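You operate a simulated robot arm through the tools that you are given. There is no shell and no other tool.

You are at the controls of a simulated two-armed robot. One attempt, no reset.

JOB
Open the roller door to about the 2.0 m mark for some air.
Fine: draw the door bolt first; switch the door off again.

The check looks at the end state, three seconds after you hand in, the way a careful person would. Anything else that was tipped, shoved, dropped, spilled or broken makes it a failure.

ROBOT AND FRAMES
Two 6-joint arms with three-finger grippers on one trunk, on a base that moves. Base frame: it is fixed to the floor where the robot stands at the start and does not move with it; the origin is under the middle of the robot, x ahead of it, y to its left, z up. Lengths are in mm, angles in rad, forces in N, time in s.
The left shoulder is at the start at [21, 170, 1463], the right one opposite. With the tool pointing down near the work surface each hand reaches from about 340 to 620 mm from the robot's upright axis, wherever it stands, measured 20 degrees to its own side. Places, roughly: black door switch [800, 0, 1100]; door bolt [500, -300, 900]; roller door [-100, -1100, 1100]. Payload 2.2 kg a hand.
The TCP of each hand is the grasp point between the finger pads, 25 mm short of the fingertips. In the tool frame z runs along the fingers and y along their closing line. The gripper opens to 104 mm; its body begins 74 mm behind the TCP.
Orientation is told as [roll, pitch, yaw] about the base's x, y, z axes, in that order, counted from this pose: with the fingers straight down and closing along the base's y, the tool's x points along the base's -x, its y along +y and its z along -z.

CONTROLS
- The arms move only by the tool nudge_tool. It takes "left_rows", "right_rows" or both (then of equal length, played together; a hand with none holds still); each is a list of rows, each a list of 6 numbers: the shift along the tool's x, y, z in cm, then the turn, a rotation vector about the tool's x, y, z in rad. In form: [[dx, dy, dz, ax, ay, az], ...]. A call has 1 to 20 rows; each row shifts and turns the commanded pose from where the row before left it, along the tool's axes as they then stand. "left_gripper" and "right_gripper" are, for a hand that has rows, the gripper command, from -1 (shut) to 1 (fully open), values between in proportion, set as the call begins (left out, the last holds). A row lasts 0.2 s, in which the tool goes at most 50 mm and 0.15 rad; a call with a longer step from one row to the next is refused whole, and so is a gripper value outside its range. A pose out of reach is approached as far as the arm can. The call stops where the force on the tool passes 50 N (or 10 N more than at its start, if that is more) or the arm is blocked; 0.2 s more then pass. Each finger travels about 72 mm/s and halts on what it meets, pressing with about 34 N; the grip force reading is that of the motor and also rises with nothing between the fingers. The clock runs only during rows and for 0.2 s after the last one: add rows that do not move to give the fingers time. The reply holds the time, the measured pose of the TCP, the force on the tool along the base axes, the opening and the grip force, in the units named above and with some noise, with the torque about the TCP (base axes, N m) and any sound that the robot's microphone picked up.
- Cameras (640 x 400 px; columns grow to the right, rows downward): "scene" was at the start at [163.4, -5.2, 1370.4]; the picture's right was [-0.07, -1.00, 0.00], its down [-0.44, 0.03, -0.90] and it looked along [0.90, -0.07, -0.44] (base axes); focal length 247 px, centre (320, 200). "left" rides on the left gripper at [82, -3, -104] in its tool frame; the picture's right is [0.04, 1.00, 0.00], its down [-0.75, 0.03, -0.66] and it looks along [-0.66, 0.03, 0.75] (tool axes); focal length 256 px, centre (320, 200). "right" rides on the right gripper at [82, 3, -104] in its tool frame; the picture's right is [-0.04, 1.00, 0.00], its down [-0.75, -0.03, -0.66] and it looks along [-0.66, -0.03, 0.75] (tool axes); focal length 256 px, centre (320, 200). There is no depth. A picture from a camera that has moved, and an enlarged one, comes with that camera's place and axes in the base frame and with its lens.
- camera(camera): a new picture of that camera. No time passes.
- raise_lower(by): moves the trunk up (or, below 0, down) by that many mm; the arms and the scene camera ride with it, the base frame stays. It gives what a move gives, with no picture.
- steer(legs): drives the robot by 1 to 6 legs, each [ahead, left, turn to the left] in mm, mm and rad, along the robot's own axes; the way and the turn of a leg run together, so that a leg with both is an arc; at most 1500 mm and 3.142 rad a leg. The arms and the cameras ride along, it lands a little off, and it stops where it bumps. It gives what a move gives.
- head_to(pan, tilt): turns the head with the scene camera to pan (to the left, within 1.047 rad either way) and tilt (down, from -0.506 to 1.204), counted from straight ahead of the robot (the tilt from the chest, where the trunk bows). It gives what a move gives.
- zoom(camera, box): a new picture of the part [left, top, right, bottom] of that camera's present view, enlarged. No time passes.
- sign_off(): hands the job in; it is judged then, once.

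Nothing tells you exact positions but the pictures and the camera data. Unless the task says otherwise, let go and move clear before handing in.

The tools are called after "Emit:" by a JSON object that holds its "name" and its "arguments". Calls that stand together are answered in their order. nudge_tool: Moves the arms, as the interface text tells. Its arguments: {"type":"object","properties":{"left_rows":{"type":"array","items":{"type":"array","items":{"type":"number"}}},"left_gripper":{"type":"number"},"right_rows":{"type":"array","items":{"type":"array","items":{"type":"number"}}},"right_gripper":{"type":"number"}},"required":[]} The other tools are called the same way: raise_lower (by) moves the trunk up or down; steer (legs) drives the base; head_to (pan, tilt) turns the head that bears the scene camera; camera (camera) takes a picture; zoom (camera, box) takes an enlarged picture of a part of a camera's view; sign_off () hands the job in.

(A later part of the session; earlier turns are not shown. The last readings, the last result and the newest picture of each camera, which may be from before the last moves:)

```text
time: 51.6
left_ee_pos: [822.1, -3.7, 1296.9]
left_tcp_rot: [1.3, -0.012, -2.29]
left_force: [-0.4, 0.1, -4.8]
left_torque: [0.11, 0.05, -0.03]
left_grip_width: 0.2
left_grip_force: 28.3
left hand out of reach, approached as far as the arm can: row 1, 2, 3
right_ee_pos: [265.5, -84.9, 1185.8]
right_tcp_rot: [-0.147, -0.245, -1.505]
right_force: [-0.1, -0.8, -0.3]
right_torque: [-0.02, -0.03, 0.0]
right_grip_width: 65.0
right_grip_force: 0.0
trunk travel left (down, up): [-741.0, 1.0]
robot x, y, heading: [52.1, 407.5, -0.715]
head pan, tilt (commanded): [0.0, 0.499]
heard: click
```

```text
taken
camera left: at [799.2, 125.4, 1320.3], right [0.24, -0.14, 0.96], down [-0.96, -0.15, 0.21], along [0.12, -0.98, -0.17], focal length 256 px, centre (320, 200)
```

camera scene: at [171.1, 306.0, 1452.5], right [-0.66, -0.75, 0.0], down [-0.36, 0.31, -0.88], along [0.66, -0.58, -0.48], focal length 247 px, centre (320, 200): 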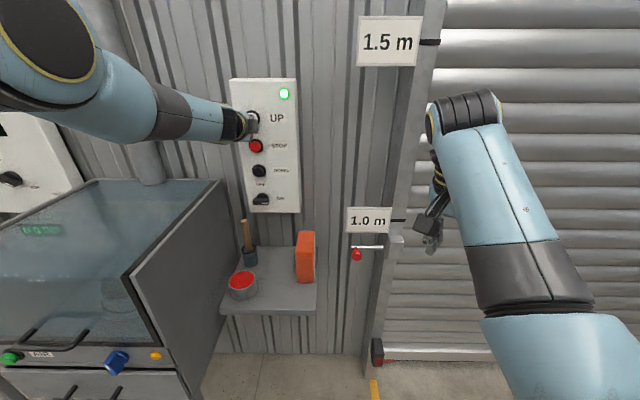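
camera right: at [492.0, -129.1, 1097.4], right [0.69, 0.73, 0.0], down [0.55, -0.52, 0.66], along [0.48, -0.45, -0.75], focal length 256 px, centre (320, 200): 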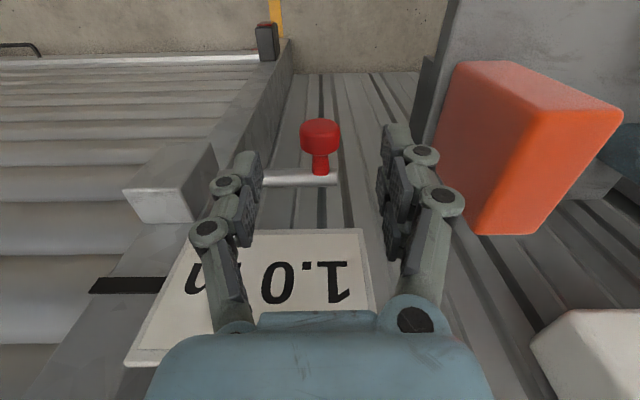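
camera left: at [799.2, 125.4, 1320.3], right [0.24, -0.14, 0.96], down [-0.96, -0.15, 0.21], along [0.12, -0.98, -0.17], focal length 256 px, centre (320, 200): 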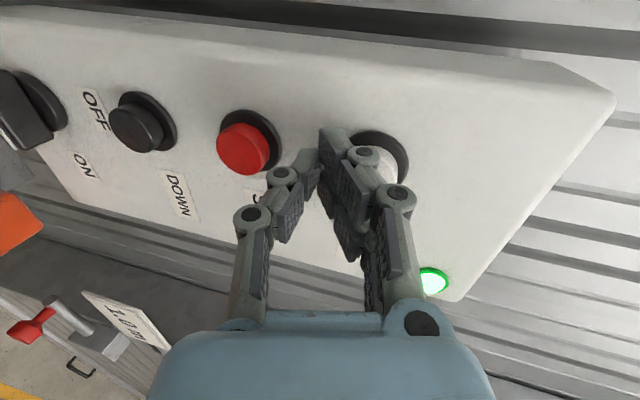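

A click was heard as the arm shifted; the fingers are now between UP and STOP. I'll check whether the door is moving before anything else.

Emit:
{"name": "zoom", "arguments": {"camera": "scene", "box": [350, 250, 510, 400]}}

Emit:
{"name": "zoom", "arguments": {"camera": "scene", "box": [200, 70, 320, 220]}}

Emit:
{"name": "zoom", "arguments": {"camera": "left", "box": [200, 90, 440, 240]}}

```text
2.67 times, centred on (430, 325) of scene
camera zoom: at [171.1, 306.0, 1452.5], right [-0.66, -0.75, 0.0], down [-0.36, 0.31, -0.88], along [0.66, -0.58, -0.48], focal length 659 px, centre (27, -133)
```

zoom: 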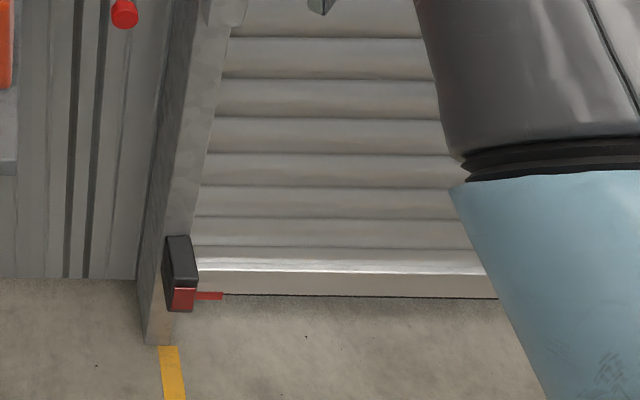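

```text
2.67 times, centred on (260, 145) of scene
camera zoom: at [171.1, 306.0, 1452.5], right [-0.66, -0.75, 0.0], down [-0.36, 0.31, -0.88], along [0.66, -0.58, -0.48], focal length 659 px, centre (480, 347)
```

zoom: 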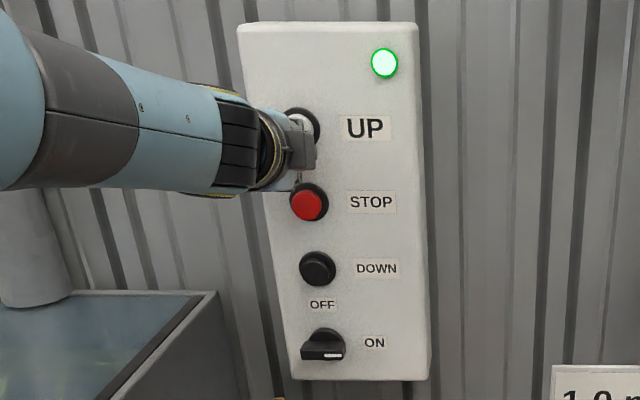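

```text
2.67 times, centred on (320, 165) of left
camera zoom: at [799.2, 125.4, 1320.3], right [0.24, -0.14, 0.96], down [-0.96, -0.15, 0.21], along [0.12, -0.98, -0.17], focal length 683 px, centre (320, 293)
```

zoom: 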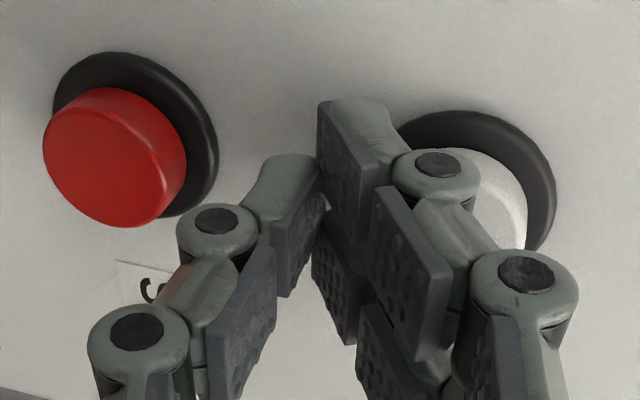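

Emit:
{"name": "nudge_tool", "arguments": {"left_rows": [[0, -0.3, -1.0, 0, 0, 0], [0, -0.3, -1.0, 0, 0, 0]]}}

Emit:
{"name": "camera", "arguments": {"camera": "scene"}}

Emit:
{"name": "zoom", "arguments": {"camera": "scene", "box": [350, 250, 510, 400]}}

Emit:
{"name": "camera", "arguments": {"camera": "left"}}

```text
time: 52.2
left_ee_pos: [819.9, -4.6, 1293.4]
left_tcp_rot: [1.305, -0.013, -2.29]
left_force: [-0.2, -0.2, -1.0]
left_torque: [0.02, 0.01, -0.02]
left_grip_width: 0.0
left_grip_force: 28.2
left hand out of reach, approached as far as the arm can: row 1, 2
right_ee_pos: [265.6, -84.7, 1187.3]
right_tcp_rot: [-0.145, -0.244, -1.506]
right_force: [-0.2, 0.5, -0.7]
right_torque: [0.0, -0.02, 0.02]
right_grip_width: 64.9
right_grip_force: 0.1
trunk travel left (down, up): [-741.0, 1.0]
robot x, y, heading: [48.9, 408.3, -0.718]
head pan, tilt (commanded): [0.0, 0.499]
```

```text
taken
camera scene: at [171.4, 305.7, 1452.6], right [-0.66, -0.75, 0.0], down [-0.36, 0.31, -0.88], along [0.66, -0.58, -0.48], focal length 247 px, centre (320, 200)
```

scene: 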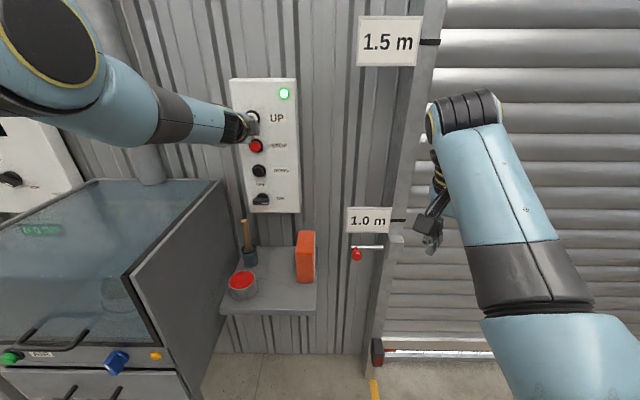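

```text
2.67 times, centred on (430, 325) of scene
camera zoom: at [171.4, 305.7, 1452.6], right [-0.66, -0.75, 0.0], down [-0.36, 0.31, -0.88], along [0.66, -0.58, -0.48], focal length 659 px, centre (27, -133)
```

zoom: 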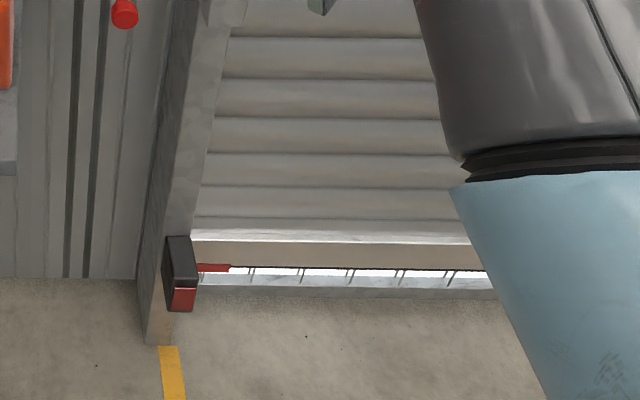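

```text
taken
camera left: at [797.5, 124.8, 1316.1], right [0.23, -0.14, 0.96], down [-0.97, -0.15, 0.21], along [0.12, -0.98, -0.17], focal length 256 px, centre (320, 200)
```

left: 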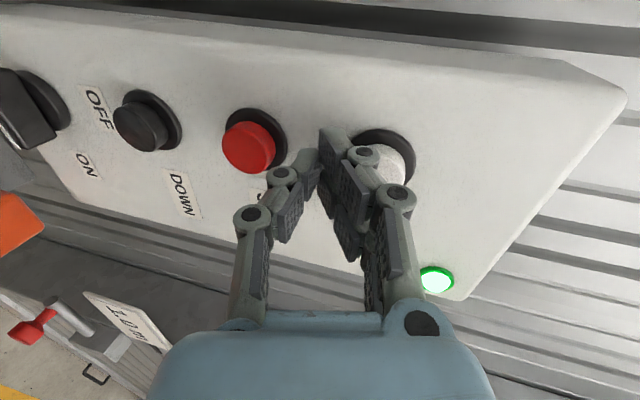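

The door is running up (UP was pressed and latched). There is time: I'll back the hand off by driving 30 mm back, lower the trunk so the fingers sit level with STOP, and turn the head to watch the 2.0 m mark.

Emit:
{"name": "steer", "arguments": {"legs": [[-30, 0, 0]]}}

Emit:
{"name": "raise_lower", "arguments": {"by": -46}}

Emit:
{"name": "camera", "arguments": {"camera": "scene"}}

Emit:
{"name": "camera", "arguments": {"camera": "left"}}

```text
time: 53.0
left_ee_pos: [799.9, 14.5, 1290.7]
left_tcp_rot: [1.3, -0.013, -2.289]
left_force: [0.5, -0.8, -0.1]
left_torque: [-0.01, -0.01, 0.01]
left_grip_width: 0.0
left_grip_force: 27.9
right_ee_pos: [244.5, -66.7, 1184.2]
right_tcp_rot: [-0.147, -0.243, -1.508]
right_force: [0.5, 0.1, 0.4]
right_torque: [0.04, 0.01, 0.0]
right_grip_width: 64.9
right_grip_force: 0.1
trunk travel left (down, up): [-741.0, 1.0]
robot x, y, heading: [27.7, 431.6, -0.718]
head pan, tilt (commanded): [0.0, 0.499]
```

```text
time: 53.9
left_ee_pos: [798.8, 15.8, 1246.0]
left_tcp_rot: [1.301, -0.011, -2.291]
left_force: [0.7, -0.5, -0.1]
left_torque: [0.01, 0.0, 0.02]
left_grip_width: 0.0
left_grip_force: 28.5
right_ee_pos: [243.5, -66.1, 1139.7]
right_tcp_rot: [-0.145, -0.245, -1.505]
right_force: [0.9, -0.3, 0.1]
right_torque: [0.05, 0.02, 0.01]
right_grip_width: 65.0
right_grip_force: 0.0
trunk travel left (down, up): [-695.0, 47.0]
robot x, y, heading: [22.5, 431.7, -0.715]
head pan, tilt (commanded): [0.0, 0.499]
```

```text
taken
camera scene: at [149.5, 324.7, 1406.4], right [-0.66, -0.75, 0.0], down [-0.36, 0.31, -0.88], along [0.66, -0.58, -0.48], focal length 247 px, centre (320, 200)
```

scene: 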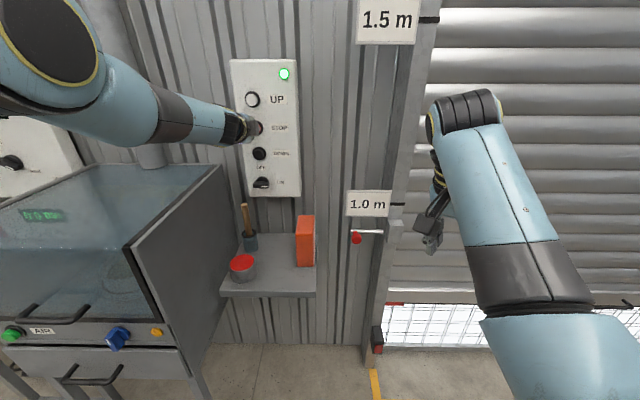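

```text
taken
camera left: at [775.4, 143.6, 1269.4], right [0.23, -0.14, 0.96], down [-0.97, -0.15, 0.21], along [0.12, -0.98, -0.17], focal length 256 px, centre (320, 200)
```

left: 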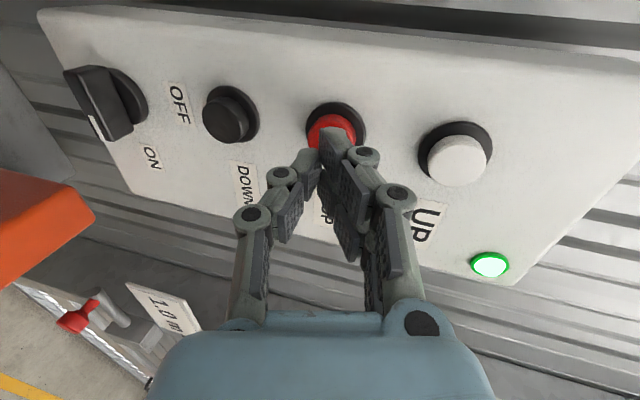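

The door edge is near 0.39 m and rising about 0.17 m/s, so 2.0 m should come at roughly t = 63 s. The fingers are in front of STOP. I'll turn the head to the 2.0 m mark.

Emit:
{"name": "zoom", "arguments": {"camera": "scene", "box": [210, 80, 310, 160]}}

Emit:
{"name": "zoom", "arguments": {"camera": "left", "box": [260, 80, 420, 180]}}

Emit:
{"name": "head_to", "arguments": {"pan": -0.35, "tilt": -0.25}}

Emit:
{"name": "camera", "arguments": {"camera": "scene"}}

```text
5.00 times, centred on (260, 120) of scene
camera zoom: at [149.5, 324.7, 1406.4], right [-0.66, -0.75, 0.0], down [-0.36, 0.31, -0.88], along [0.66, -0.58, -0.48], focal length 1236 px, centre (620, 600)
```

zoom: 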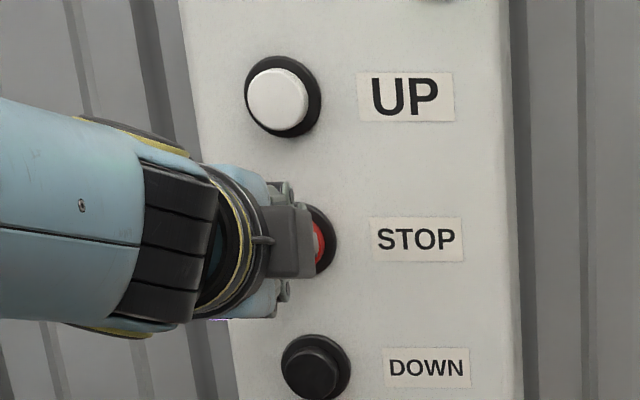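

```text
4.00 times, centred on (340, 130) of left
camera zoom: at [775.4, 143.6, 1269.4], right [0.23, -0.14, 0.96], down [-0.97, -0.15, 0.21], along [0.12, -0.98, -0.17], focal length 1024 px, centre (240, 480)
```

zoom: 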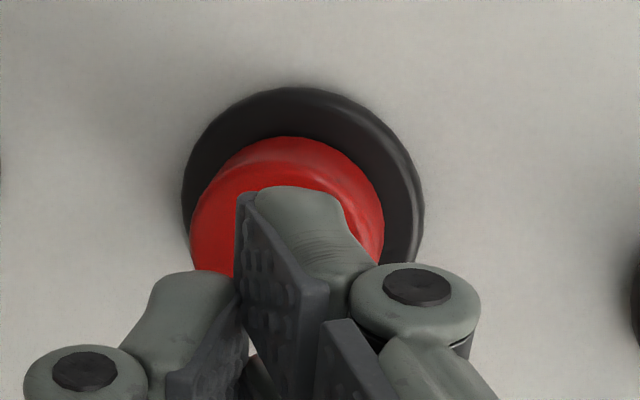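

```text
time: 55.0
left_ee_pos: [797.6, 15.6, 1246.1]
left_tcp_rot: [1.302, -0.013, -2.29]
left_force: [0.0, -0.1, 0.0]
left_torque: [0.03, 0.01, -0.01]
left_grip_width: 0.0
left_grip_force: 28.7
right_ee_pos: [243.7, -66.4, 1139.3]
right_tcp_rot: [-0.145, -0.247, -1.507]
right_force: [0.0, 0.1, -0.4]
right_torque: [0.03, 0.01, -0.01]
right_grip_width: 65.0
right_grip_force: 0.1
trunk travel left (down, up): [-695.0, 47.0]
robot x, y, heading: [26.1, 430.0, -0.715]
head pan, tilt (commanded): [-0.351, -0.25]
```

```text
taken
camera scene: at [119.9, 313.6, 1473.9], right [-0.88, -0.48, 0.0], down [0.12, -0.22, -0.97], along [0.47, -0.85, 0.25], focal length 247 px, centre (320, 200)
```

scene: 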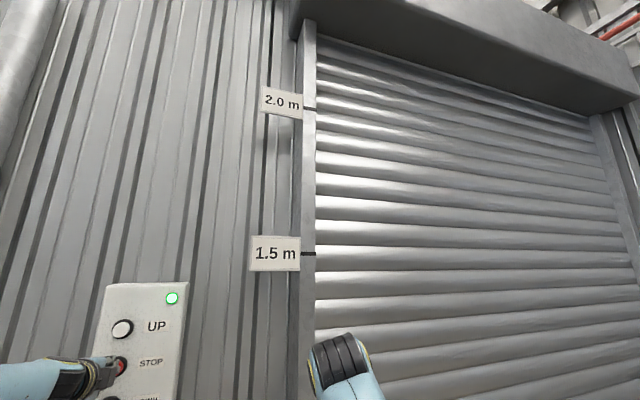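

Emit:
{"name": "nudge_tool", "arguments": {"left_rows": [[0, 0.13, 0.48, 0, 0, 0], [0, 0.13, 0.48, 0, 0, 0]]}}

Emit:
{"name": "zoom", "arguments": {"camera": "left", "box": [260, 80, 420, 180]}}

Emit:
{"name": "zoom", "arguments": {"camera": "scene", "box": [60, 280, 220, 400]}}

```text
time: 55.6
left_ee_pos: [799.4, 15.5, 1248.2]
left_tcp_rot: [1.303, -0.012, -2.29]
left_force: [0.2, -0.4, 0.4]
left_torque: [0.04, 0.0, 0.01]
left_grip_width: 0.1
left_grip_force: 28.6
left hand out of reach, approached as far as the arm can: row 1, 2
right_ee_pos: [243.4, -66.4, 1140.4]
right_tcp_rot: [-0.145, -0.245, -1.507]
right_force: [-0.2, 0.3, -0.4]
right_torque: [-0.02, 0.02, -0.01]
right_grip_width: 64.9
right_grip_force: 0.0
trunk travel left (down, up): [-695.0, 47.0]
robot x, y, heading: [25.9, 427.0, -0.719]
head pan, tilt (commanded): [-0.351, -0.25]
```

```text
4.00 times, centred on (340, 130) of left
camera zoom: at [776.2, 143.4, 1271.7], right [0.23, -0.14, 0.96], down [-0.97, -0.15, 0.21], along [0.12, -0.98, -0.17], focal length 1024 px, centre (240, 480)
```

zoom: 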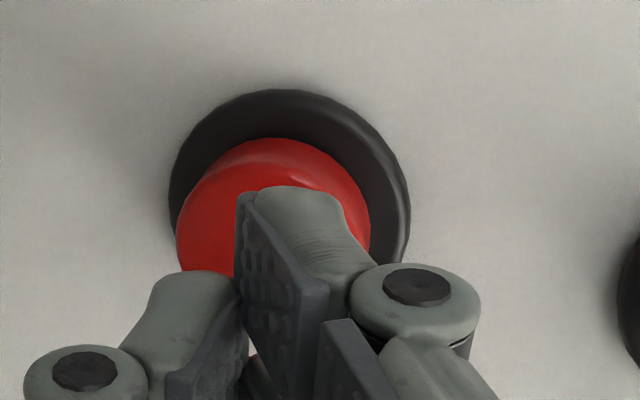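

```text
3.33 times, centred on (140, 340) of scene
camera zoom: at [119.8, 313.6, 1474.0], right [-0.88, -0.48, 0.0], down [0.12, -0.22, -0.97], along [0.47, -0.85, 0.25], focal length 824 px, centre (920, -267)
```

zoom: 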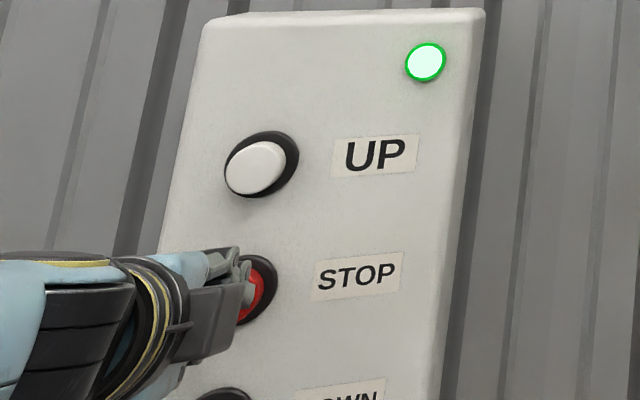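

The arm itself is at its limit, but moving the base carries the hand rigidly, so I'll press STOP by driving forward. First I creep closer, leaving a small gap.

Emit:
{"name": "steer", "arguments": {"legs": [[18, 0, 0]]}}

Emit:
{"name": "zoom", "arguments": {"camera": "left", "box": [260, 80, 420, 180]}}

Emit:
{"name": "zoom", "arguments": {"camera": "scene", "box": [60, 280, 220, 400]}}

Emit:
{"name": "camera", "arguments": {"camera": "scene"}}

```text
time: 56.4
left_ee_pos: [810.4, 3.4, 1250.0]
left_tcp_rot: [1.303, -0.014, -2.29]
left_force: [-0.5, 0.3, -0.2]
left_torque: [0.0, 0.01, 0.02]
left_grip_width: 0.0
left_grip_force: 28.5
right_ee_pos: [254.2, -76.4, 1141.2]
right_tcp_rot: [-0.142, -0.246, -1.509]
right_force: [-1.2, 0.2, 0.6]
right_torque: [-0.01, -0.01, 0.03]
right_grip_width: 65.0
right_grip_force: 0.1
trunk travel left (down, up): [-695.0, 47.0]
robot x, y, heading: [38.3, 419.1, -0.724]
head pan, tilt (commanded): [-0.351, -0.25]
```

```text
4.00 times, centred on (340, 130) of left
camera zoom: at [788.1, 132.3, 1273.0], right [0.23, -0.13, 0.96], down [-0.97, -0.15, 0.21], along [0.12, -0.98, -0.17], focal length 1024 px, centre (240, 480)
```

zoom: 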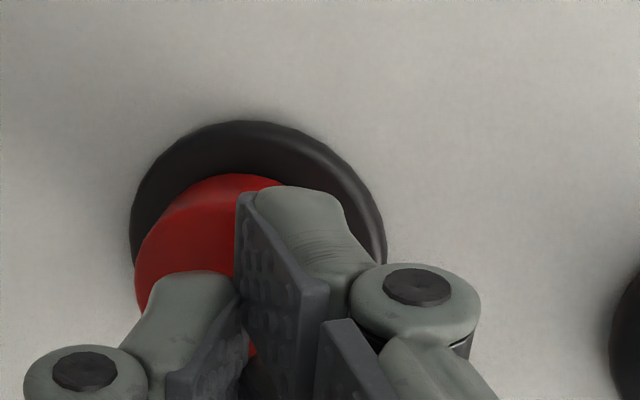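

```text
3.33 times, centred on (140, 340) of scene
camera zoom: at [131.7, 303.1, 1474.3], right [-0.88, -0.48, 0.0], down [0.12, -0.22, -0.97], along [0.47, -0.85, 0.25], focal length 824 px, centre (920, -267)
```

zoom: 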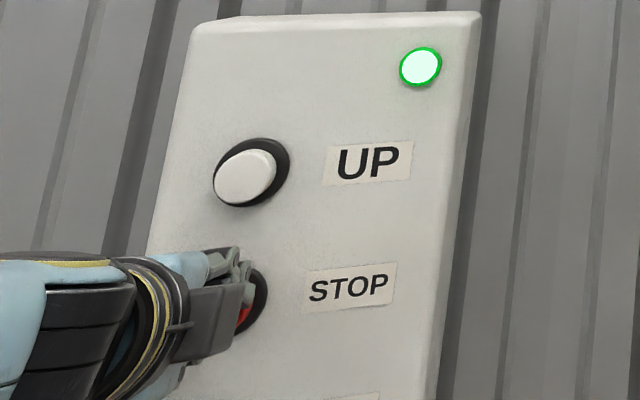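

```text
taken
camera scene: at [131.7, 303.1, 1474.3], right [-0.88, -0.48, 0.0], down [0.12, -0.22, -0.97], along [0.47, -0.85, 0.25], focal length 247 px, centre (320, 200)
```

scene: 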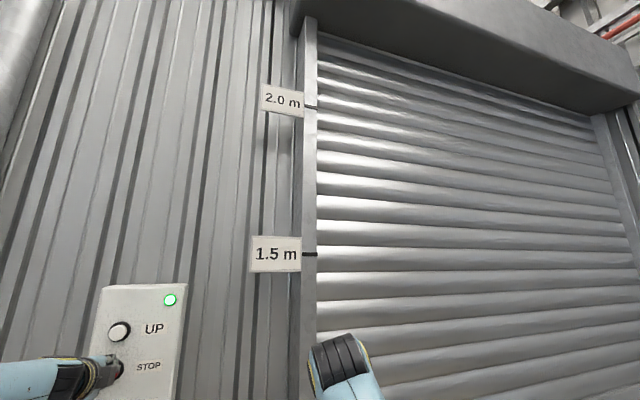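

Emit:
{"name": "nudge_tool", "arguments": {"right_rows": [[0, 0, 0, 0, 0, 0], [0, 0, 0, 0, 0, 0], [0, 0, 0, 0, 0, 0], [0, 0, 0, 0, 0, 0], [0, 0, 0, 0, 0, 0], [0, 0, 0, 0, 0, 0], [0, 0, 0, 0, 0, 0], [0, 0, 0, 0, 0, 0]]}}

Emit:
{"name": "camera", "arguments": {"camera": "scene"}}

```text
time: 58.2
left_ee_pos: [812.9, 3.0, 1248.8]
left_tcp_rot: [1.306, -0.013, -2.291]
left_force: [0.1, 0.1, -0.6]
left_torque: [0.03, 0.01, 0.01]
left_grip_width: 0.0
left_grip_force: 28.4
right_ee_pos: [255.9, -78.7, 1140.4]
right_tcp_rot: [-0.145, -0.243, -1.507]
right_force: [-0.1, 0.3, 0.3]
right_torque: [-0.02, 0.04, 0.01]
right_grip_width: 64.9
right_grip_force: 0.0
trunk travel left (down, up): [-695.0, 47.0]
robot x, y, heading: [36.3, 419.6, -0.72]
head pan, tilt (commanded): [-0.351, -0.25]
```

```text
taken
camera scene: at [133.3, 301.8, 1474.0], right [-0.88, -0.48, 0.0], down [0.12, -0.22, -0.97], along [0.47, -0.85, 0.25], focal length 247 px, centre (320, 200)
```

scene: 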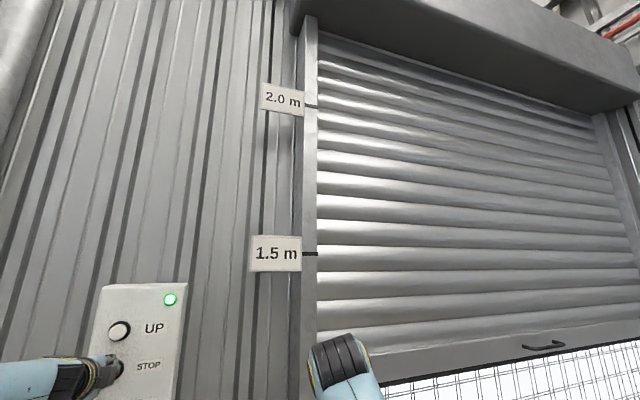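

The bottom edge is near 1.09 m at t = 58.2, so the speed is about 0.163 m/s and 2.0 m is due near t = 63.8. I'll wait and measure again.

Emit:
{"name": "nudge_tool", "arguments": {"right_rows": [[0, 0, 0, 0, 0, 0], [0, 0, 0, 0, 0, 0], [0, 0, 0, 0, 0, 0], [0, 0, 0, 0, 0, 0], [0, 0, 0, 0, 0, 0], [0, 0, 0, 0, 0, 0], [0, 0, 0, 0, 0, 0], [0, 0, 0, 0, 0, 0], [0, 0, 0, 0, 0, 0], [0, 0, 0, 0, 0, 0], [0, 0, 0, 0, 0, 0], [0, 0, 0, 0, 0, 0], [0, 0, 0, 0, 0, 0], [0, 0, 0, 0, 0, 0]]}}

Emit:
{"name": "camera", "arguments": {"camera": "scene"}}

Emit:
{"name": "zoom", "arguments": {"camera": "scene", "box": [240, 60, 440, 300]}}

```text
time: 61.2
left_ee_pos: [811.3, 2.5, 1249.4]
left_tcp_rot: [1.303, -0.013, -2.289]
left_force: [-0.4, -0.5, 0.5]
left_torque: [-0.03, -0.04, -0.01]
left_grip_width: 0.1
left_grip_force: 28.4
right_ee_pos: [255.7, -77.3, 1140.3]
right_tcp_rot: [-0.146, -0.243, -1.508]
right_force: [0.1, -0.4, -0.1]
right_torque: [0.02, -0.01, -0.02]
right_grip_width: 64.8
right_grip_force: 0.0
trunk travel left (down, up): [-695.0, 47.0]
robot x, y, heading: [39.2, 416.0, -0.715]
head pan, tilt (commanded): [-0.351, -0.25]
```

```text
taken
camera scene: at [133.2, 301.9, 1474.0], right [-0.88, -0.48, 0.0], down [0.12, -0.22, -0.97], along [0.47, -0.85, 0.25], focal length 247 px, centre (320, 200)
```

scene: 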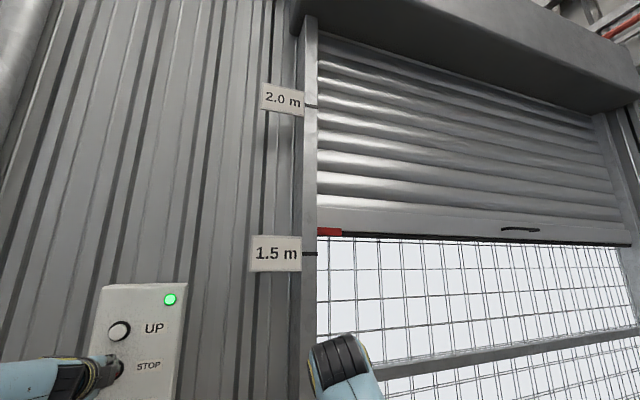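

```text
1.67 times, centred on (340, 180) of scene
camera zoom: at [133.2, 301.9, 1474.0], right [-0.88, -0.48, 0.0], down [0.12, -0.22, -0.97], along [0.47, -0.85, 0.25], focal length 412 px, centre (287, 233)
```

zoom: 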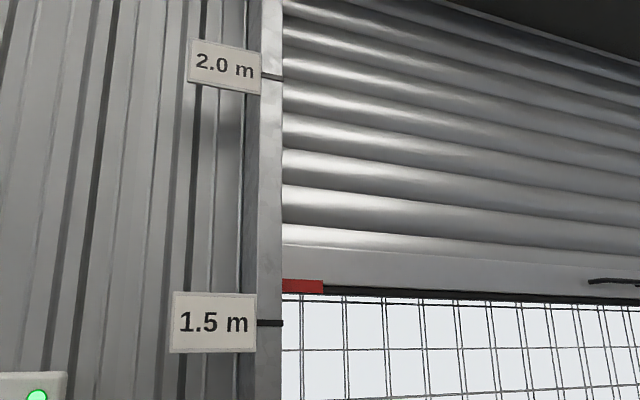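

The edge is at about 1.56 m at t = 61.2, so the speed is 0.16 m/s and 2.0 m comes near t = 63.9. I'll wait until about 63.0 and check once more.

Emit:
{"name": "nudge_tool", "arguments": {"right_rows": [[0, 0, 0, 0, 0, 0], [0, 0, 0, 0, 0, 0], [0, 0, 0, 0, 0, 0], [0, 0, 0, 0, 0, 0], [0, 0, 0, 0, 0, 0], [0, 0, 0, 0, 0, 0], [0, 0, 0, 0, 0, 0], [0, 0, 0, 0, 0, 0]]}}

Emit:
{"name": "zoom", "arguments": {"camera": "scene", "box": [240, 60, 440, 300]}}

```text
time: 63.0
left_ee_pos: [813.1, 2.7, 1247.1]
left_tcp_rot: [1.303, -0.012, -2.289]
left_force: [0.2, 0.4, 1.0]
left_torque: [0.02, 0.0, -0.04]
left_grip_width: 0.0
left_grip_force: 28.5
right_ee_pos: [255.6, -77.4, 1139.3]
right_tcp_rot: [-0.146, -0.244, -1.507]
right_force: [-0.7, -0.4, -0.2]
right_torque: [-0.01, 0.03, 0.01]
right_grip_width: 64.8
right_grip_force: 0.0
trunk travel left (down, up): [-695.0, 47.0]
robot x, y, heading: [43.1, 420.3, -0.716]
head pan, tilt (commanded): [-0.351, -0.25]
```

```text
1.67 times, centred on (340, 180) of scene
camera zoom: at [133.2, 301.9, 1474.0], right [-0.88, -0.48, 0.0], down [0.12, -0.22, -0.97], along [0.47, -0.85, 0.25], focal length 412 px, centre (287, 233)
```

zoom: 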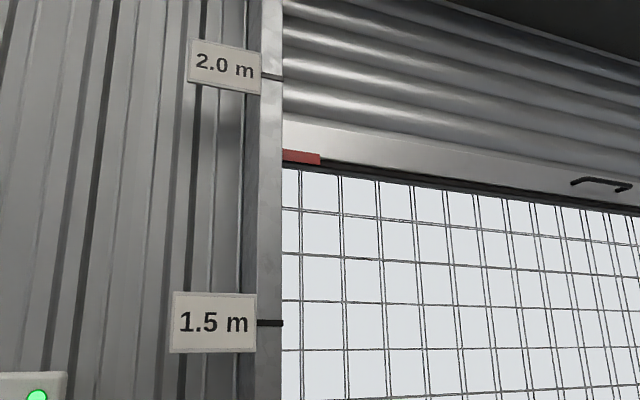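

The edge is at about 1.84 m. I'll wait 0.6 s more and then drive the fingertips into STOP.

Emit:
{"name": "nudge_tool", "arguments": {"right_rows": [[0, 0, 0, 0, 0, 0], [0, 0, 0, 0, 0, 0]]}}

Emit:
{"name": "steer", "arguments": {"legs": [[25, 0, 0]]}}

Emit:
{"name": "zoom", "arguments": {"camera": "scene", "box": [240, 60, 440, 300]}}

Emit:
{"name": "camera", "arguments": {"camera": "left"}}

```text
time: 63.6
left_ee_pos: [811.9, 2.9, 1248.5]
left_tcp_rot: [1.303, -0.01, -2.29]
left_force: [0.2, -0.4, 0.1]
left_torque: [0.03, 0.0, 0.01]
left_grip_width: 0.0
left_grip_force: 28.4
right_ee_pos: [256.0, -78.3, 1140.2]
right_tcp_rot: [-0.144, -0.246, -1.507]
right_force: [0.5, 0.1, -0.4]
right_torque: [0.01, 0.0, -0.02]
right_grip_width: 64.9
right_grip_force: 0.1
trunk travel left (down, up): [-695.0, 47.0]
robot x, y, heading: [42.9, 416.8, -0.718]
head pan, tilt (commanded): [-0.351, -0.25]
```

```text
time: 64.4
left_ee_pos: [825.5, -9.1, 1253.9]
left_tcp_rot: [1.306, -0.014, -2.289]
left_force: [-28.8, 24.8, 2.3]
left_torque: [-0.09, -0.05, -0.06]
left_grip_width: 0.0
left_grip_force: 28.6
right_ee_pos: [269.8, -89.9, 1143.0]
right_tcp_rot: [-0.142, -0.247, -1.508]
right_force: [0.4, -0.4, -0.2]
right_torque: [0.0, 0.05, 0.01]
right_grip_width: 64.9
right_grip_force: 0.0
trunk travel left (down, up): [-695.0, 47.0]
robot x, y, heading: [60.2, 399.7, -0.721]
head pan, tilt (commanded): [-0.351, -0.25]
heard: click
```

```text
1.67 times, centred on (340, 180) of scene
camera zoom: at [146.2, 290.4, 1474.8], right [-0.88, -0.48, 0.0], down [0.12, -0.22, -0.97], along [0.47, -0.85, 0.25], focal length 412 px, centre (287, 233)
```

zoom: 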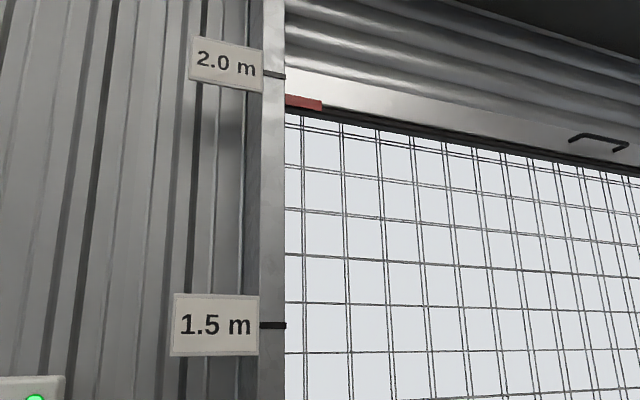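

```text
taken
camera left: at [802.9, 119.3, 1274.7], right [0.23, -0.13, 0.96], down [-0.97, -0.15, 0.21], along [0.12, -0.98, -0.16], focal length 256 px, centre (320, 200)
```

left: 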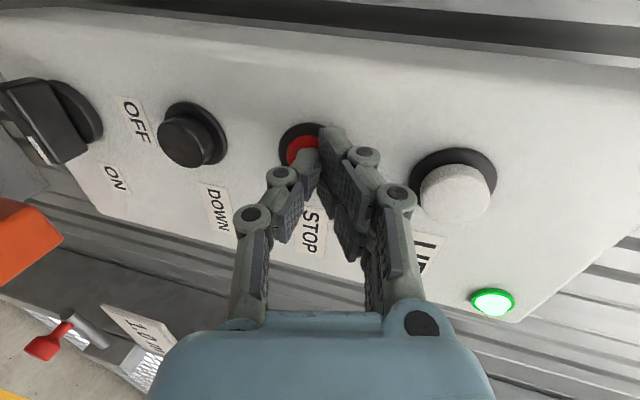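

A click: STOP was pressed. I'll back off and confirm that the door has stopped.

Emit:
{"name": "steer", "arguments": {"legs": [[-45, 0, 0]]}}

Emit:
{"name": "zoom", "arguments": {"camera": "scene", "box": [240, 60, 440, 300]}}

Emit:
{"name": "camera", "arguments": {"camera": "left"}}

```text
time: 65.3
left_ee_pos: [797.3, 16.5, 1246.7]
left_tcp_rot: [1.299, -0.013, -2.29]
left_force: [-0.1, -0.5, 0.2]
left_torque: [0.0, 0.03, 0.05]
left_grip_width: 0.1
left_grip_force: 28.8
right_ee_pos: [240.8, -65.2, 1140.4]
right_tcp_rot: [-0.145, -0.245, -1.508]
right_force: [-0.2, 0.6, 0.2]
right_torque: [-0.01, -0.01, -0.01]
right_grip_width: 64.9
right_grip_force: 0.1
trunk travel left (down, up): [-695.0, 47.0]
robot x, y, heading: [21.6, 428.9, -0.721]
head pan, tilt (commanded): [-0.351, -0.25]
```

```text
1.67 times, centred on (340, 180) of scene
camera zoom: at [119.1, 314.5, 1473.8], right [-0.88, -0.48, 0.0], down [0.12, -0.22, -0.97], along [0.47, -0.85, 0.25], focal length 412 px, centre (287, 233)
```

zoom: 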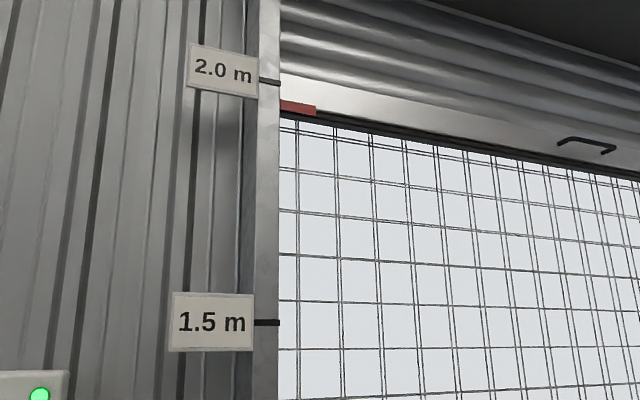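

```text
taken
camera left: at [774.8, 144.2, 1269.5], right [0.24, -0.14, 0.96], down [-0.96, -0.15, 0.21], along [0.12, -0.98, -0.17], focal length 256 px, centre (320, 200)
```

left: 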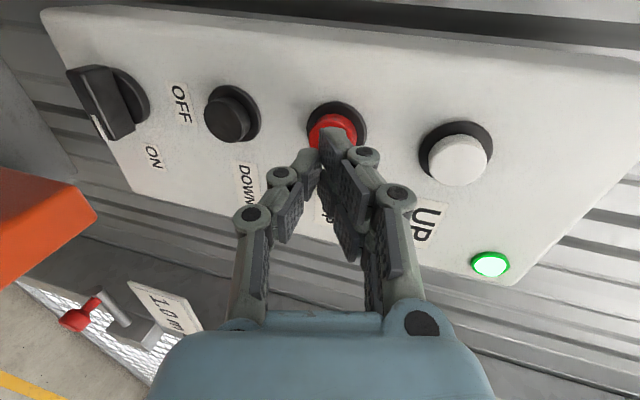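

The door has stopped at about 1.97 m, right by the 2.0 m mark. Now I'll back away and bring the left arm into a comfortable pose for turning the switch back to OFF.

Emit:
{"name": "steer", "arguments": {"legs": [[-110, 0, 0]]}}

Emit:
{"name": "nudge_tool", "arguments": {"left_rows": [[0, -2.3, -1.23, 0, 0, 0], [0, -2.3, -1.23, 0, 0, 0], [0, -2.3, -1.23, 0, 0, 0], [0, -2.3, -1.23, 0, 0, 0], [0, -2.3, -1.23, 0, 0, 0], [0, 0, 0, 0, 0, 0]], "left_gripper": 0.0}}

Emit:
{"name": "head_to", "arguments": {"pan": 0.1, "tilt": 0.45}}

Emit:
{"name": "camera", "arguments": {"camera": "scene"}}

```text
time: 66.5
left_ee_pos: [712.9, 89.0, 1247.7]
left_tcp_rot: [1.303, -0.013, -2.292]
left_force: [0.2, 0.4, 0.2]
left_torque: [0.04, 0.02, -0.02]
left_grip_width: 0.0
left_grip_force: 27.9
right_ee_pos: [156.7, 8.6, 1140.7]
right_tcp_rot: [-0.145, -0.245, -1.507]
right_force: [-0.7, -0.3, -0.6]
right_torque: [-0.02, -0.03, 0.0]
right_grip_width: 65.2
right_grip_force: 0.1
trunk travel left (down, up): [-695.0, 47.0]
robot x, y, heading: [-59.6, 501.1, -0.718]
head pan, tilt (commanded): [-0.351, -0.25]
```

```text
time: 67.9
left_ee_pos: [675.1, 116.8, 1136.0]
left_tcp_rot: [1.301, -0.011, -2.293]
left_force: [-0.1, 0.7, -0.3]
left_torque: [-0.01, 0.0, -0.03]
left_grip_width: 51.9
left_grip_force: 0.1
left hand out of reach, approached as far as the arm can: row 1, 2, 3, 4, 5
right_ee_pos: [157.8, 8.0, 1140.1]
right_tcp_rot: [-0.145, -0.244, -1.509]
right_force: [0.4, 0.3, 0.7]
right_torque: [-0.02, -0.03, 0.02]
right_grip_width: 65.0
right_grip_force: 0.0
trunk travel left (down, up): [-695.0, 47.0]
robot x, y, heading: [-58.9, 501.9, -0.716]
head pan, tilt (commanded): [-0.351, -0.25]
```

```text
time: 68.9
left_ee_pos: [675.5, 117.0, 1134.6]
left_tcp_rot: [1.303, -0.013, -2.292]
left_force: [-0.7, 0.3, -0.3]
left_torque: [0.02, -0.01, 0.03]
left_grip_width: 52.3
left_grip_force: 0.1
right_ee_pos: [157.0, 8.0, 1141.1]
right_tcp_rot: [-0.145, -0.244, -1.508]
right_force: [-1.0, 0.7, -0.6]
right_torque: [-0.02, 0.0, -0.03]
right_grip_width: 64.9
right_grip_force: 0.0
trunk travel left (down, up): [-695.0, 47.0]
robot x, y, heading: [-55.7, 506.2, -0.715]
head pan, tilt (commanded): [0.099, 0.45]
```

```text
taken
camera scene: at [70.8, 405.2, 1411.0], right [-0.58, -0.81, 0.0], down [-0.35, 0.25, -0.9], along [0.73, -0.52, -0.43], focal length 247 px, centre (320, 200)
```

scene: 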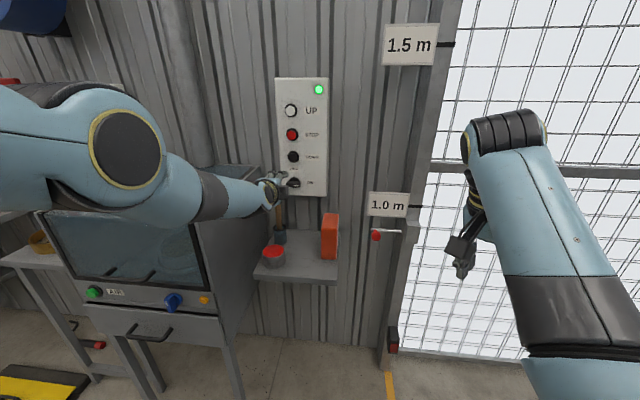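

Emit:
{"name": "nudge_tool", "arguments": {"left_rows": [[0, 0, 1.0, -0.09, 0, 0], [0, 0, 1.0, -0.09, 0, 0], [0, 0, 1.0, -0.09, 0, 0], [0, 0, 0, 0, 0, 0]]}}

Emit:
{"name": "camera", "arguments": {"camera": "scene"}}

Emit:
{"name": "camera", "arguments": {"camera": "left"}}

```text
time: 69.9
left_ee_pos: [669.5, 130.0, 1152.2]
left_tcp_rot: [1.572, -0.013, -2.29]
left_force: [0.5, 0.2, 0.0]
left_torque: [-0.01, -0.01, 0.03]
left_grip_width: 52.0
left_grip_force: 0.0
left hand out of reach, approached as far as the arm can: row 1, 2, 3
right_ee_pos: [157.0, 8.2, 1139.9]
right_tcp_rot: [-0.145, -0.245, -1.507]
right_force: [-0.9, 0.4, -0.2]
right_torque: [0.01, 0.0, 0.0]
right_grip_width: 64.8
right_grip_force: 0.1
trunk travel left (down, up): [-695.0, 47.0]
robot x, y, heading: [-62.6, 503.5, -0.717]
head pan, tilt (commanded): [0.099, 0.45]
```

```text
taken
camera scene: at [70.9, 405.2, 1410.9], right [-0.58, -0.81, 0.0], down [-0.36, 0.25, -0.9], along [0.73, -0.52, -0.44], focal length 247 px, centre (320, 200)
```

scene: 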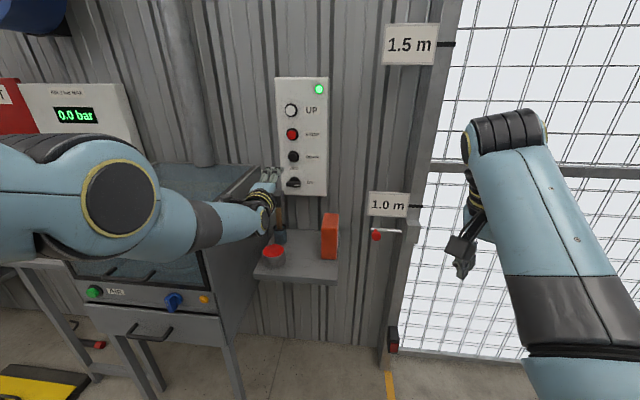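

```text
taken
camera left: at [645.0, 261.3, 1147.2], right [0.03, 0.04, 1.0], down [-0.99, -0.13, 0.04], along [0.13, -0.99, 0.03], focal length 256 px, centre (320, 200)
```

left: 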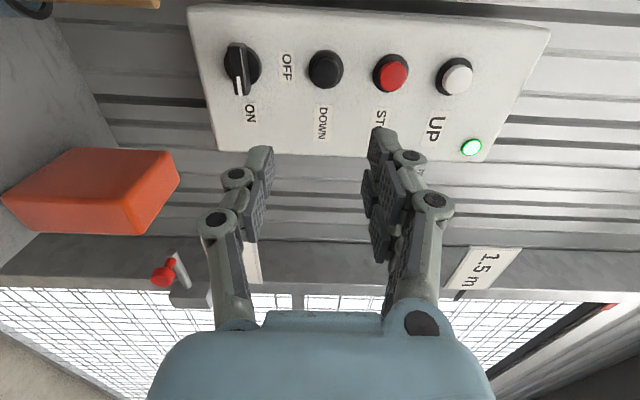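

Emit:
{"name": "nudge_tool", "arguments": {"left_rows": [[0, -1.0, 0, 0, 0, 0], [0, -1.0, 0, 0, 0, 0], [0, 0, 1.0, 0, 0, 0], [0, 0, 1.0, 0, 0, 0], [0, 0, 0, 0, 0, 0]]}}

```text
time: 71.1
left_ee_pos: [668.7, 134.7, 1147.1]
left_tcp_rot: [1.571, -0.014, -2.292]
left_force: [-0.1, -0.1, -0.1]
left_torque: [0.02, -0.03, -0.02]
left_grip_width: 52.0
left_grip_force: 0.1
left hand out of reach, approached as far as the arm can: row 1, 2, 3, 4
right_ee_pos: [157.6, 8.4, 1140.5]
right_tcp_rot: [-0.147, -0.245, -1.507]
right_force: [0.1, -0.5, 0.7]
right_torque: [0.03, -0.01, 0.02]
right_grip_width: 64.9
right_grip_force: 0.1
trunk travel left (down, up): [-695.0, 47.0]
robot x, y, heading: [-57.7, 505.7, -0.714]
head pan, tilt (commanded): [0.099, 0.45]
```

Emit:
{"name": "nudge_tool", "arguments": {"left_rows": [[0, -1.0, 0, -0.0375, 0, 0], [0, -1.0, 0, -0.0375, 0, 0], [0, 0, 0, 0, 0, 0]]}}

Emit:
{"name": "camera", "arguments": {"camera": "scene"}}

```text
time: 71.9
left_ee_pos: [657.5, 148.6, 1138.3]
left_tcp_rot: [1.645, -0.013, -2.29]
left_force: [0.0, 0.1, -0.9]
left_torque: [-0.01, -0.04, -0.02]
left_grip_width: 52.0
left_grip_force: 0.0
left hand out of reach, approached as far as the arm can: row 1, 2
right_ee_pos: [157.8, 7.9, 1138.9]
right_tcp_rot: [-0.145, -0.244, -1.508]
right_force: [0.7, -0.1, 0.4]
right_torque: [-0.03, -0.02, 0.01]
right_grip_width: 65.1
right_grip_force: 0.0
trunk travel left (down, up): [-695.0, 47.0]
robot x, y, heading: [-57.7, 503.7, -0.715]
head pan, tilt (commanded): [0.099, 0.45]
```

```text
taken
camera scene: at [70.8, 405.2, 1410.9], right [-0.58, -0.81, 0.0], down [-0.35, 0.25, -0.9], along [0.73, -0.52, -0.44], focal length 247 px, centre (320, 200)
```

scene: 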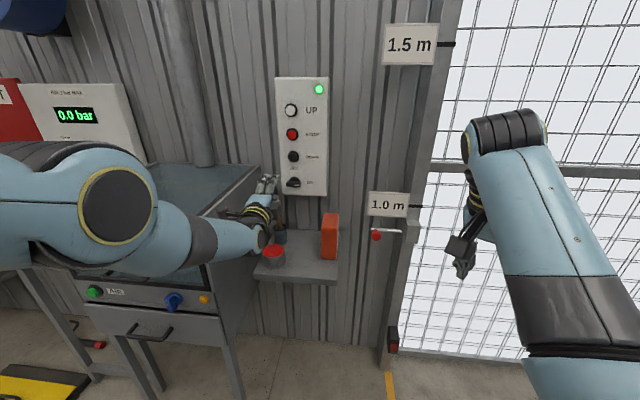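

I'll test in free air whether the hand can roll the full quarter turn from this arm pose before touching the switch.

Emit:
{"name": "nudge_tool", "arguments": {"left_rows": [[0, 0, 0, 0.074, 0, 0], [0, 0, 0, 0, 0, -0.13], [0, 0, 0, 0, 0, -0.13], [0, 0, 0, 0, 0, -0.13], [0, 0, 0, 0, 0, -0.13], [0, 0, 0, 0, 0, -0.13], [0, 0, 0, 0, 0, -0.13], [0, 0, 0, 0, 0, 0]]}}

Emit:
{"name": "camera", "arguments": {"camera": "scene"}}

```text
time: 73.7
left_ee_pos: [662.0, 143.7, 1132.6]
left_tcp_rot: [1.574, -0.793, -2.292]
left_force: [-0.5, -0.6, 0.8]
left_torque: [0.01, -0.02, -0.02]
left_grip_width: 52.3
left_grip_force: 0.1
left hand out of reach, approached as far as the arm can: row 1
right_ee_pos: [157.5, 8.9, 1139.8]
right_tcp_rot: [-0.145, -0.244, -1.509]
right_force: [0.2, -0.3, -0.4]
right_torque: [0.0, 0.0, 0.03]
right_grip_width: 65.0
right_grip_force: 0.0
trunk travel left (down, up): [-695.0, 47.0]
robot x, y, heading: [-57.5, 505.4, -0.719]
head pan, tilt (commanded): [0.099, 0.45]
```

```text
taken
camera scene: at [70.8, 405.3, 1410.9], right [-0.58, -0.81, 0.0], down [-0.35, 0.25, -0.9], along [0.73, -0.52, -0.44], focal length 247 px, centre (320, 200)
```

scene: 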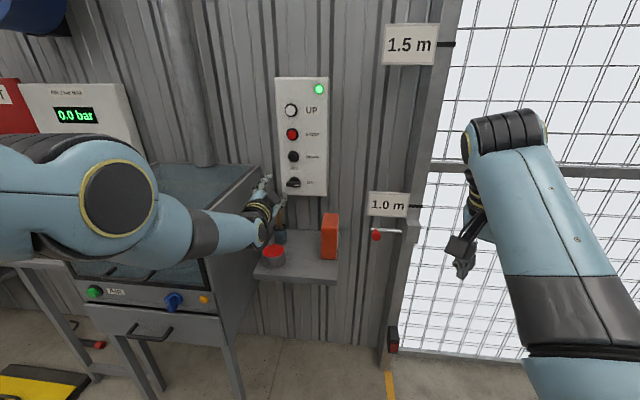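

Emit:
{"name": "nudge_tool", "arguments": {"left_rows": [[0, 0, 0, 0, 0, -0.13], [0, 0, 0, 0, 0, -0.13], [0, 0, 0, 0, 0, -0.13], [0, 0, 0, 0, 0, -0.13], [0, 0, 0, 0, 0, -0.13], [0, 0, 0, 0, 0, -0.13], [0, 0, 0, 0, 0, 0]]}}

Emit:
{"name": "camera", "arguments": {"camera": "scene"}}

```text
time: 75.3
left_ee_pos: [661.7, 143.6, 1131.8]
left_tcp_rot: [-1.83, -1.569, 1.109]
left_force: [0.1, 0.1, -0.3]
left_torque: [0.01, 0.06, -0.02]
left_grip_width: 52.2
left_grip_force: 0.0
right_ee_pos: [158.4, 8.2, 1139.7]
right_tcp_rot: [-0.145, -0.243, -1.509]
right_force: [-0.7, 0.3, -1.0]
right_torque: [0.02, -0.01, 0.01]
right_grip_width: 64.8
right_grip_force: 0.0
trunk travel left (down, up): [-695.0, 47.0]
robot x, y, heading: [-58.1, 504.5, -0.717]
head pan, tilt (commanded): [0.099, 0.45]
```

```text
taken
camera scene: at [70.8, 405.3, 1410.9], right [-0.58, -0.81, 0.0], down [-0.35, 0.25, -0.9], along [0.73, -0.52, -0.44], focal length 247 px, centre (320, 200)
```

scene: 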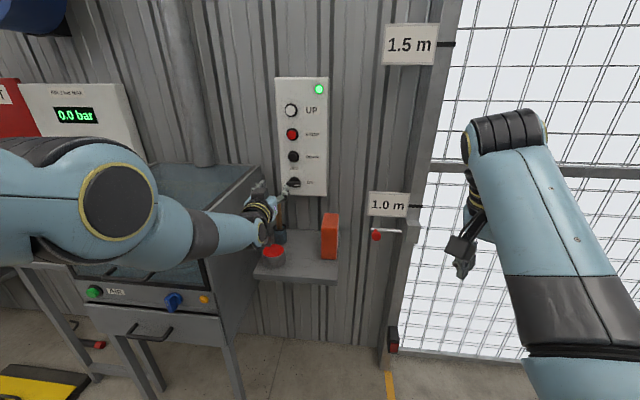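

Rolling works cleanly in this pose. I'll roll back to match the switch's present horizontal blade and test a small forward move.

Emit:
{"name": "nudge_tool", "arguments": {"left_rows": [[0, 0, 0, 0, 0, 0.13], [0, 0, 0, 0, 0, 0.13], [0, 0, 0, 0, 0, 0.13], [0, 0, 0, 0, 0, 0.13], [0, 0, 0, 0, 0, 0.13], [0, 0, 0, 0, 0, 0.13], [0, 0, 0, 0, 0, 0.13], [0, 0, 0, 0, 0, 0.13], [0, 0, 0, 0, 0, 0.13], [0, 0, 0, 0, 0, 0.13], [0, 0, 0, 0, 0, 0.13], [0, 0, 0, 0, 0, 0.13], [0, 0, 0, 0, 0, 0]]}}

Emit:
{"name": "nudge_tool", "arguments": {"left_rows": [[0, 0, 0.5, 0, 0, 0], [0, 0, 0.5, 0, 0, 0], [0, 0, 0, 0, 0, 0]]}}

```text
time: 78.1
left_ee_pos: [661.9, 143.8, 1131.4]
left_tcp_rot: [1.572, -0.011, -2.291]
left_force: [0.1, 0.0, 0.4]
left_torque: [0.01, 0.03, 0.01]
left_grip_width: 52.1
left_grip_force: 0.1
right_ee_pos: [157.5, 7.3, 1140.1]
right_tcp_rot: [-0.145, -0.246, -1.508]
right_force: [1.0, -0.4, -0.5]
right_torque: [0.0, 0.02, 0.01]
right_grip_width: 64.9
right_grip_force: 0.1
trunk travel left (down, up): [-695.0, 47.0]
robot x, y, heading: [-56.0, 500.8, -0.72]
head pan, tilt (commanded): [0.099, 0.45]
```

```text
time: 78.9
left_ee_pos: [664.6, 142.1, 1136.5]
left_tcp_rot: [1.572, -0.012, -2.292]
left_force: [0.1, -0.2, 0.1]
left_torque: [-0.05, 0.02, 0.0]
left_grip_width: 51.9
left_grip_force: 0.1
left hand out of reach, approached as far as the arm can: row 1, 2
right_ee_pos: [157.4, 7.3, 1139.6]
right_tcp_rot: [-0.145, -0.243, -1.508]
right_force: [-0.4, -0.1, -0.5]
right_torque: [0.02, 0.01, -0.01]
right_grip_width: 65.3
right_grip_force: 0.0
trunk travel left (down, up): [-695.0, 47.0]
robot x, y, heading: [-57.2, 500.6, -0.722]
head pan, tilt (commanded): [0.099, 0.45]
```

Emit:
{"name": "nudge_tool", "arguments": {"left_rows": [[0, 0, -1.0, 0, 0, 0], [0, 0, -1.0, 0, 0, 0], [0, 0, -1.0, 0, 0, 0], [0, 0, 0, 0, 0, 0]]}}

Emit:
{"name": "camera", "arguments": {"camera": "scene"}}

```text
time: 79.9
left_ee_pos: [656.4, 147.4, 1124.1]
left_tcp_rot: [1.573, -0.013, -2.291]
left_force: [0.2, 0.7, 0.4]
left_torque: [0.02, -0.01, -0.02]
left_grip_width: 51.9
left_grip_force: 0.1
left hand out of reach, approached as far as the arm can: row 1, 2, 3
right_ee_pos: [157.7, 8.1, 1139.5]
right_tcp_rot: [-0.147, -0.244, -1.508]
right_force: [-0.4, -0.4, -0.3]
right_torque: [0.01, 0.02, -0.03]
right_grip_width: 65.0
right_grip_force: 0.0
trunk travel left (down, up): [-695.0, 47.0]
robot x, y, heading: [-58.0, 504.4, -0.722]
head pan, tilt (commanded): [0.099, 0.45]
```

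```text
taken
camera scene: at [70.8, 405.3, 1410.9], right [-0.58, -0.81, 0.0], down [-0.35, 0.25, -0.9], along [0.73, -0.52, -0.44], focal length 247 px, centre (320, 200)
```

scene: 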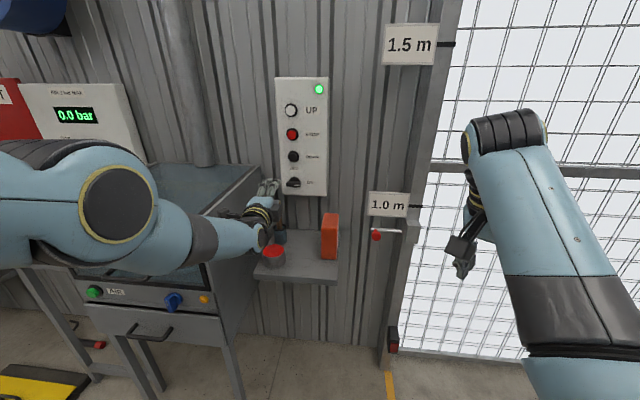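

Emit:
{"name": "nudge_tool", "arguments": {"left_rows": [[0, 0.8, -0.8, 0, 0, 0], [0, 0.8, -0.8, 0, 0, 0], [0, 0.8, -0.8, 0, 0, 0], [0, 0, 0, 0, 0, 0]]}}

```text
time: 80.9
left_ee_pos: [646.1, 155.4, 1138.2]
left_tcp_rot: [1.57, -0.012, -2.29]
left_force: [-0.8, 0.0, 0.0]
left_torque: [-0.01, 0.02, 0.02]
left_grip_width: 51.9
left_grip_force: 0.1
left hand out of reach, approached as far as the arm can: row 1, 2
right_ee_pos: [157.6, 8.3, 1139.1]
right_tcp_rot: [-0.146, -0.245, -1.507]
right_force: [0.5, -0.1, 0.0]
right_torque: [0.02, -0.03, 0.01]
right_grip_width: 65.1
right_grip_force: 0.1
trunk travel left (down, up): [-695.0, 47.0]
robot x, y, heading: [-59.2, 503.3, -0.717]
head pan, tilt (commanded): [0.099, 0.45]
```

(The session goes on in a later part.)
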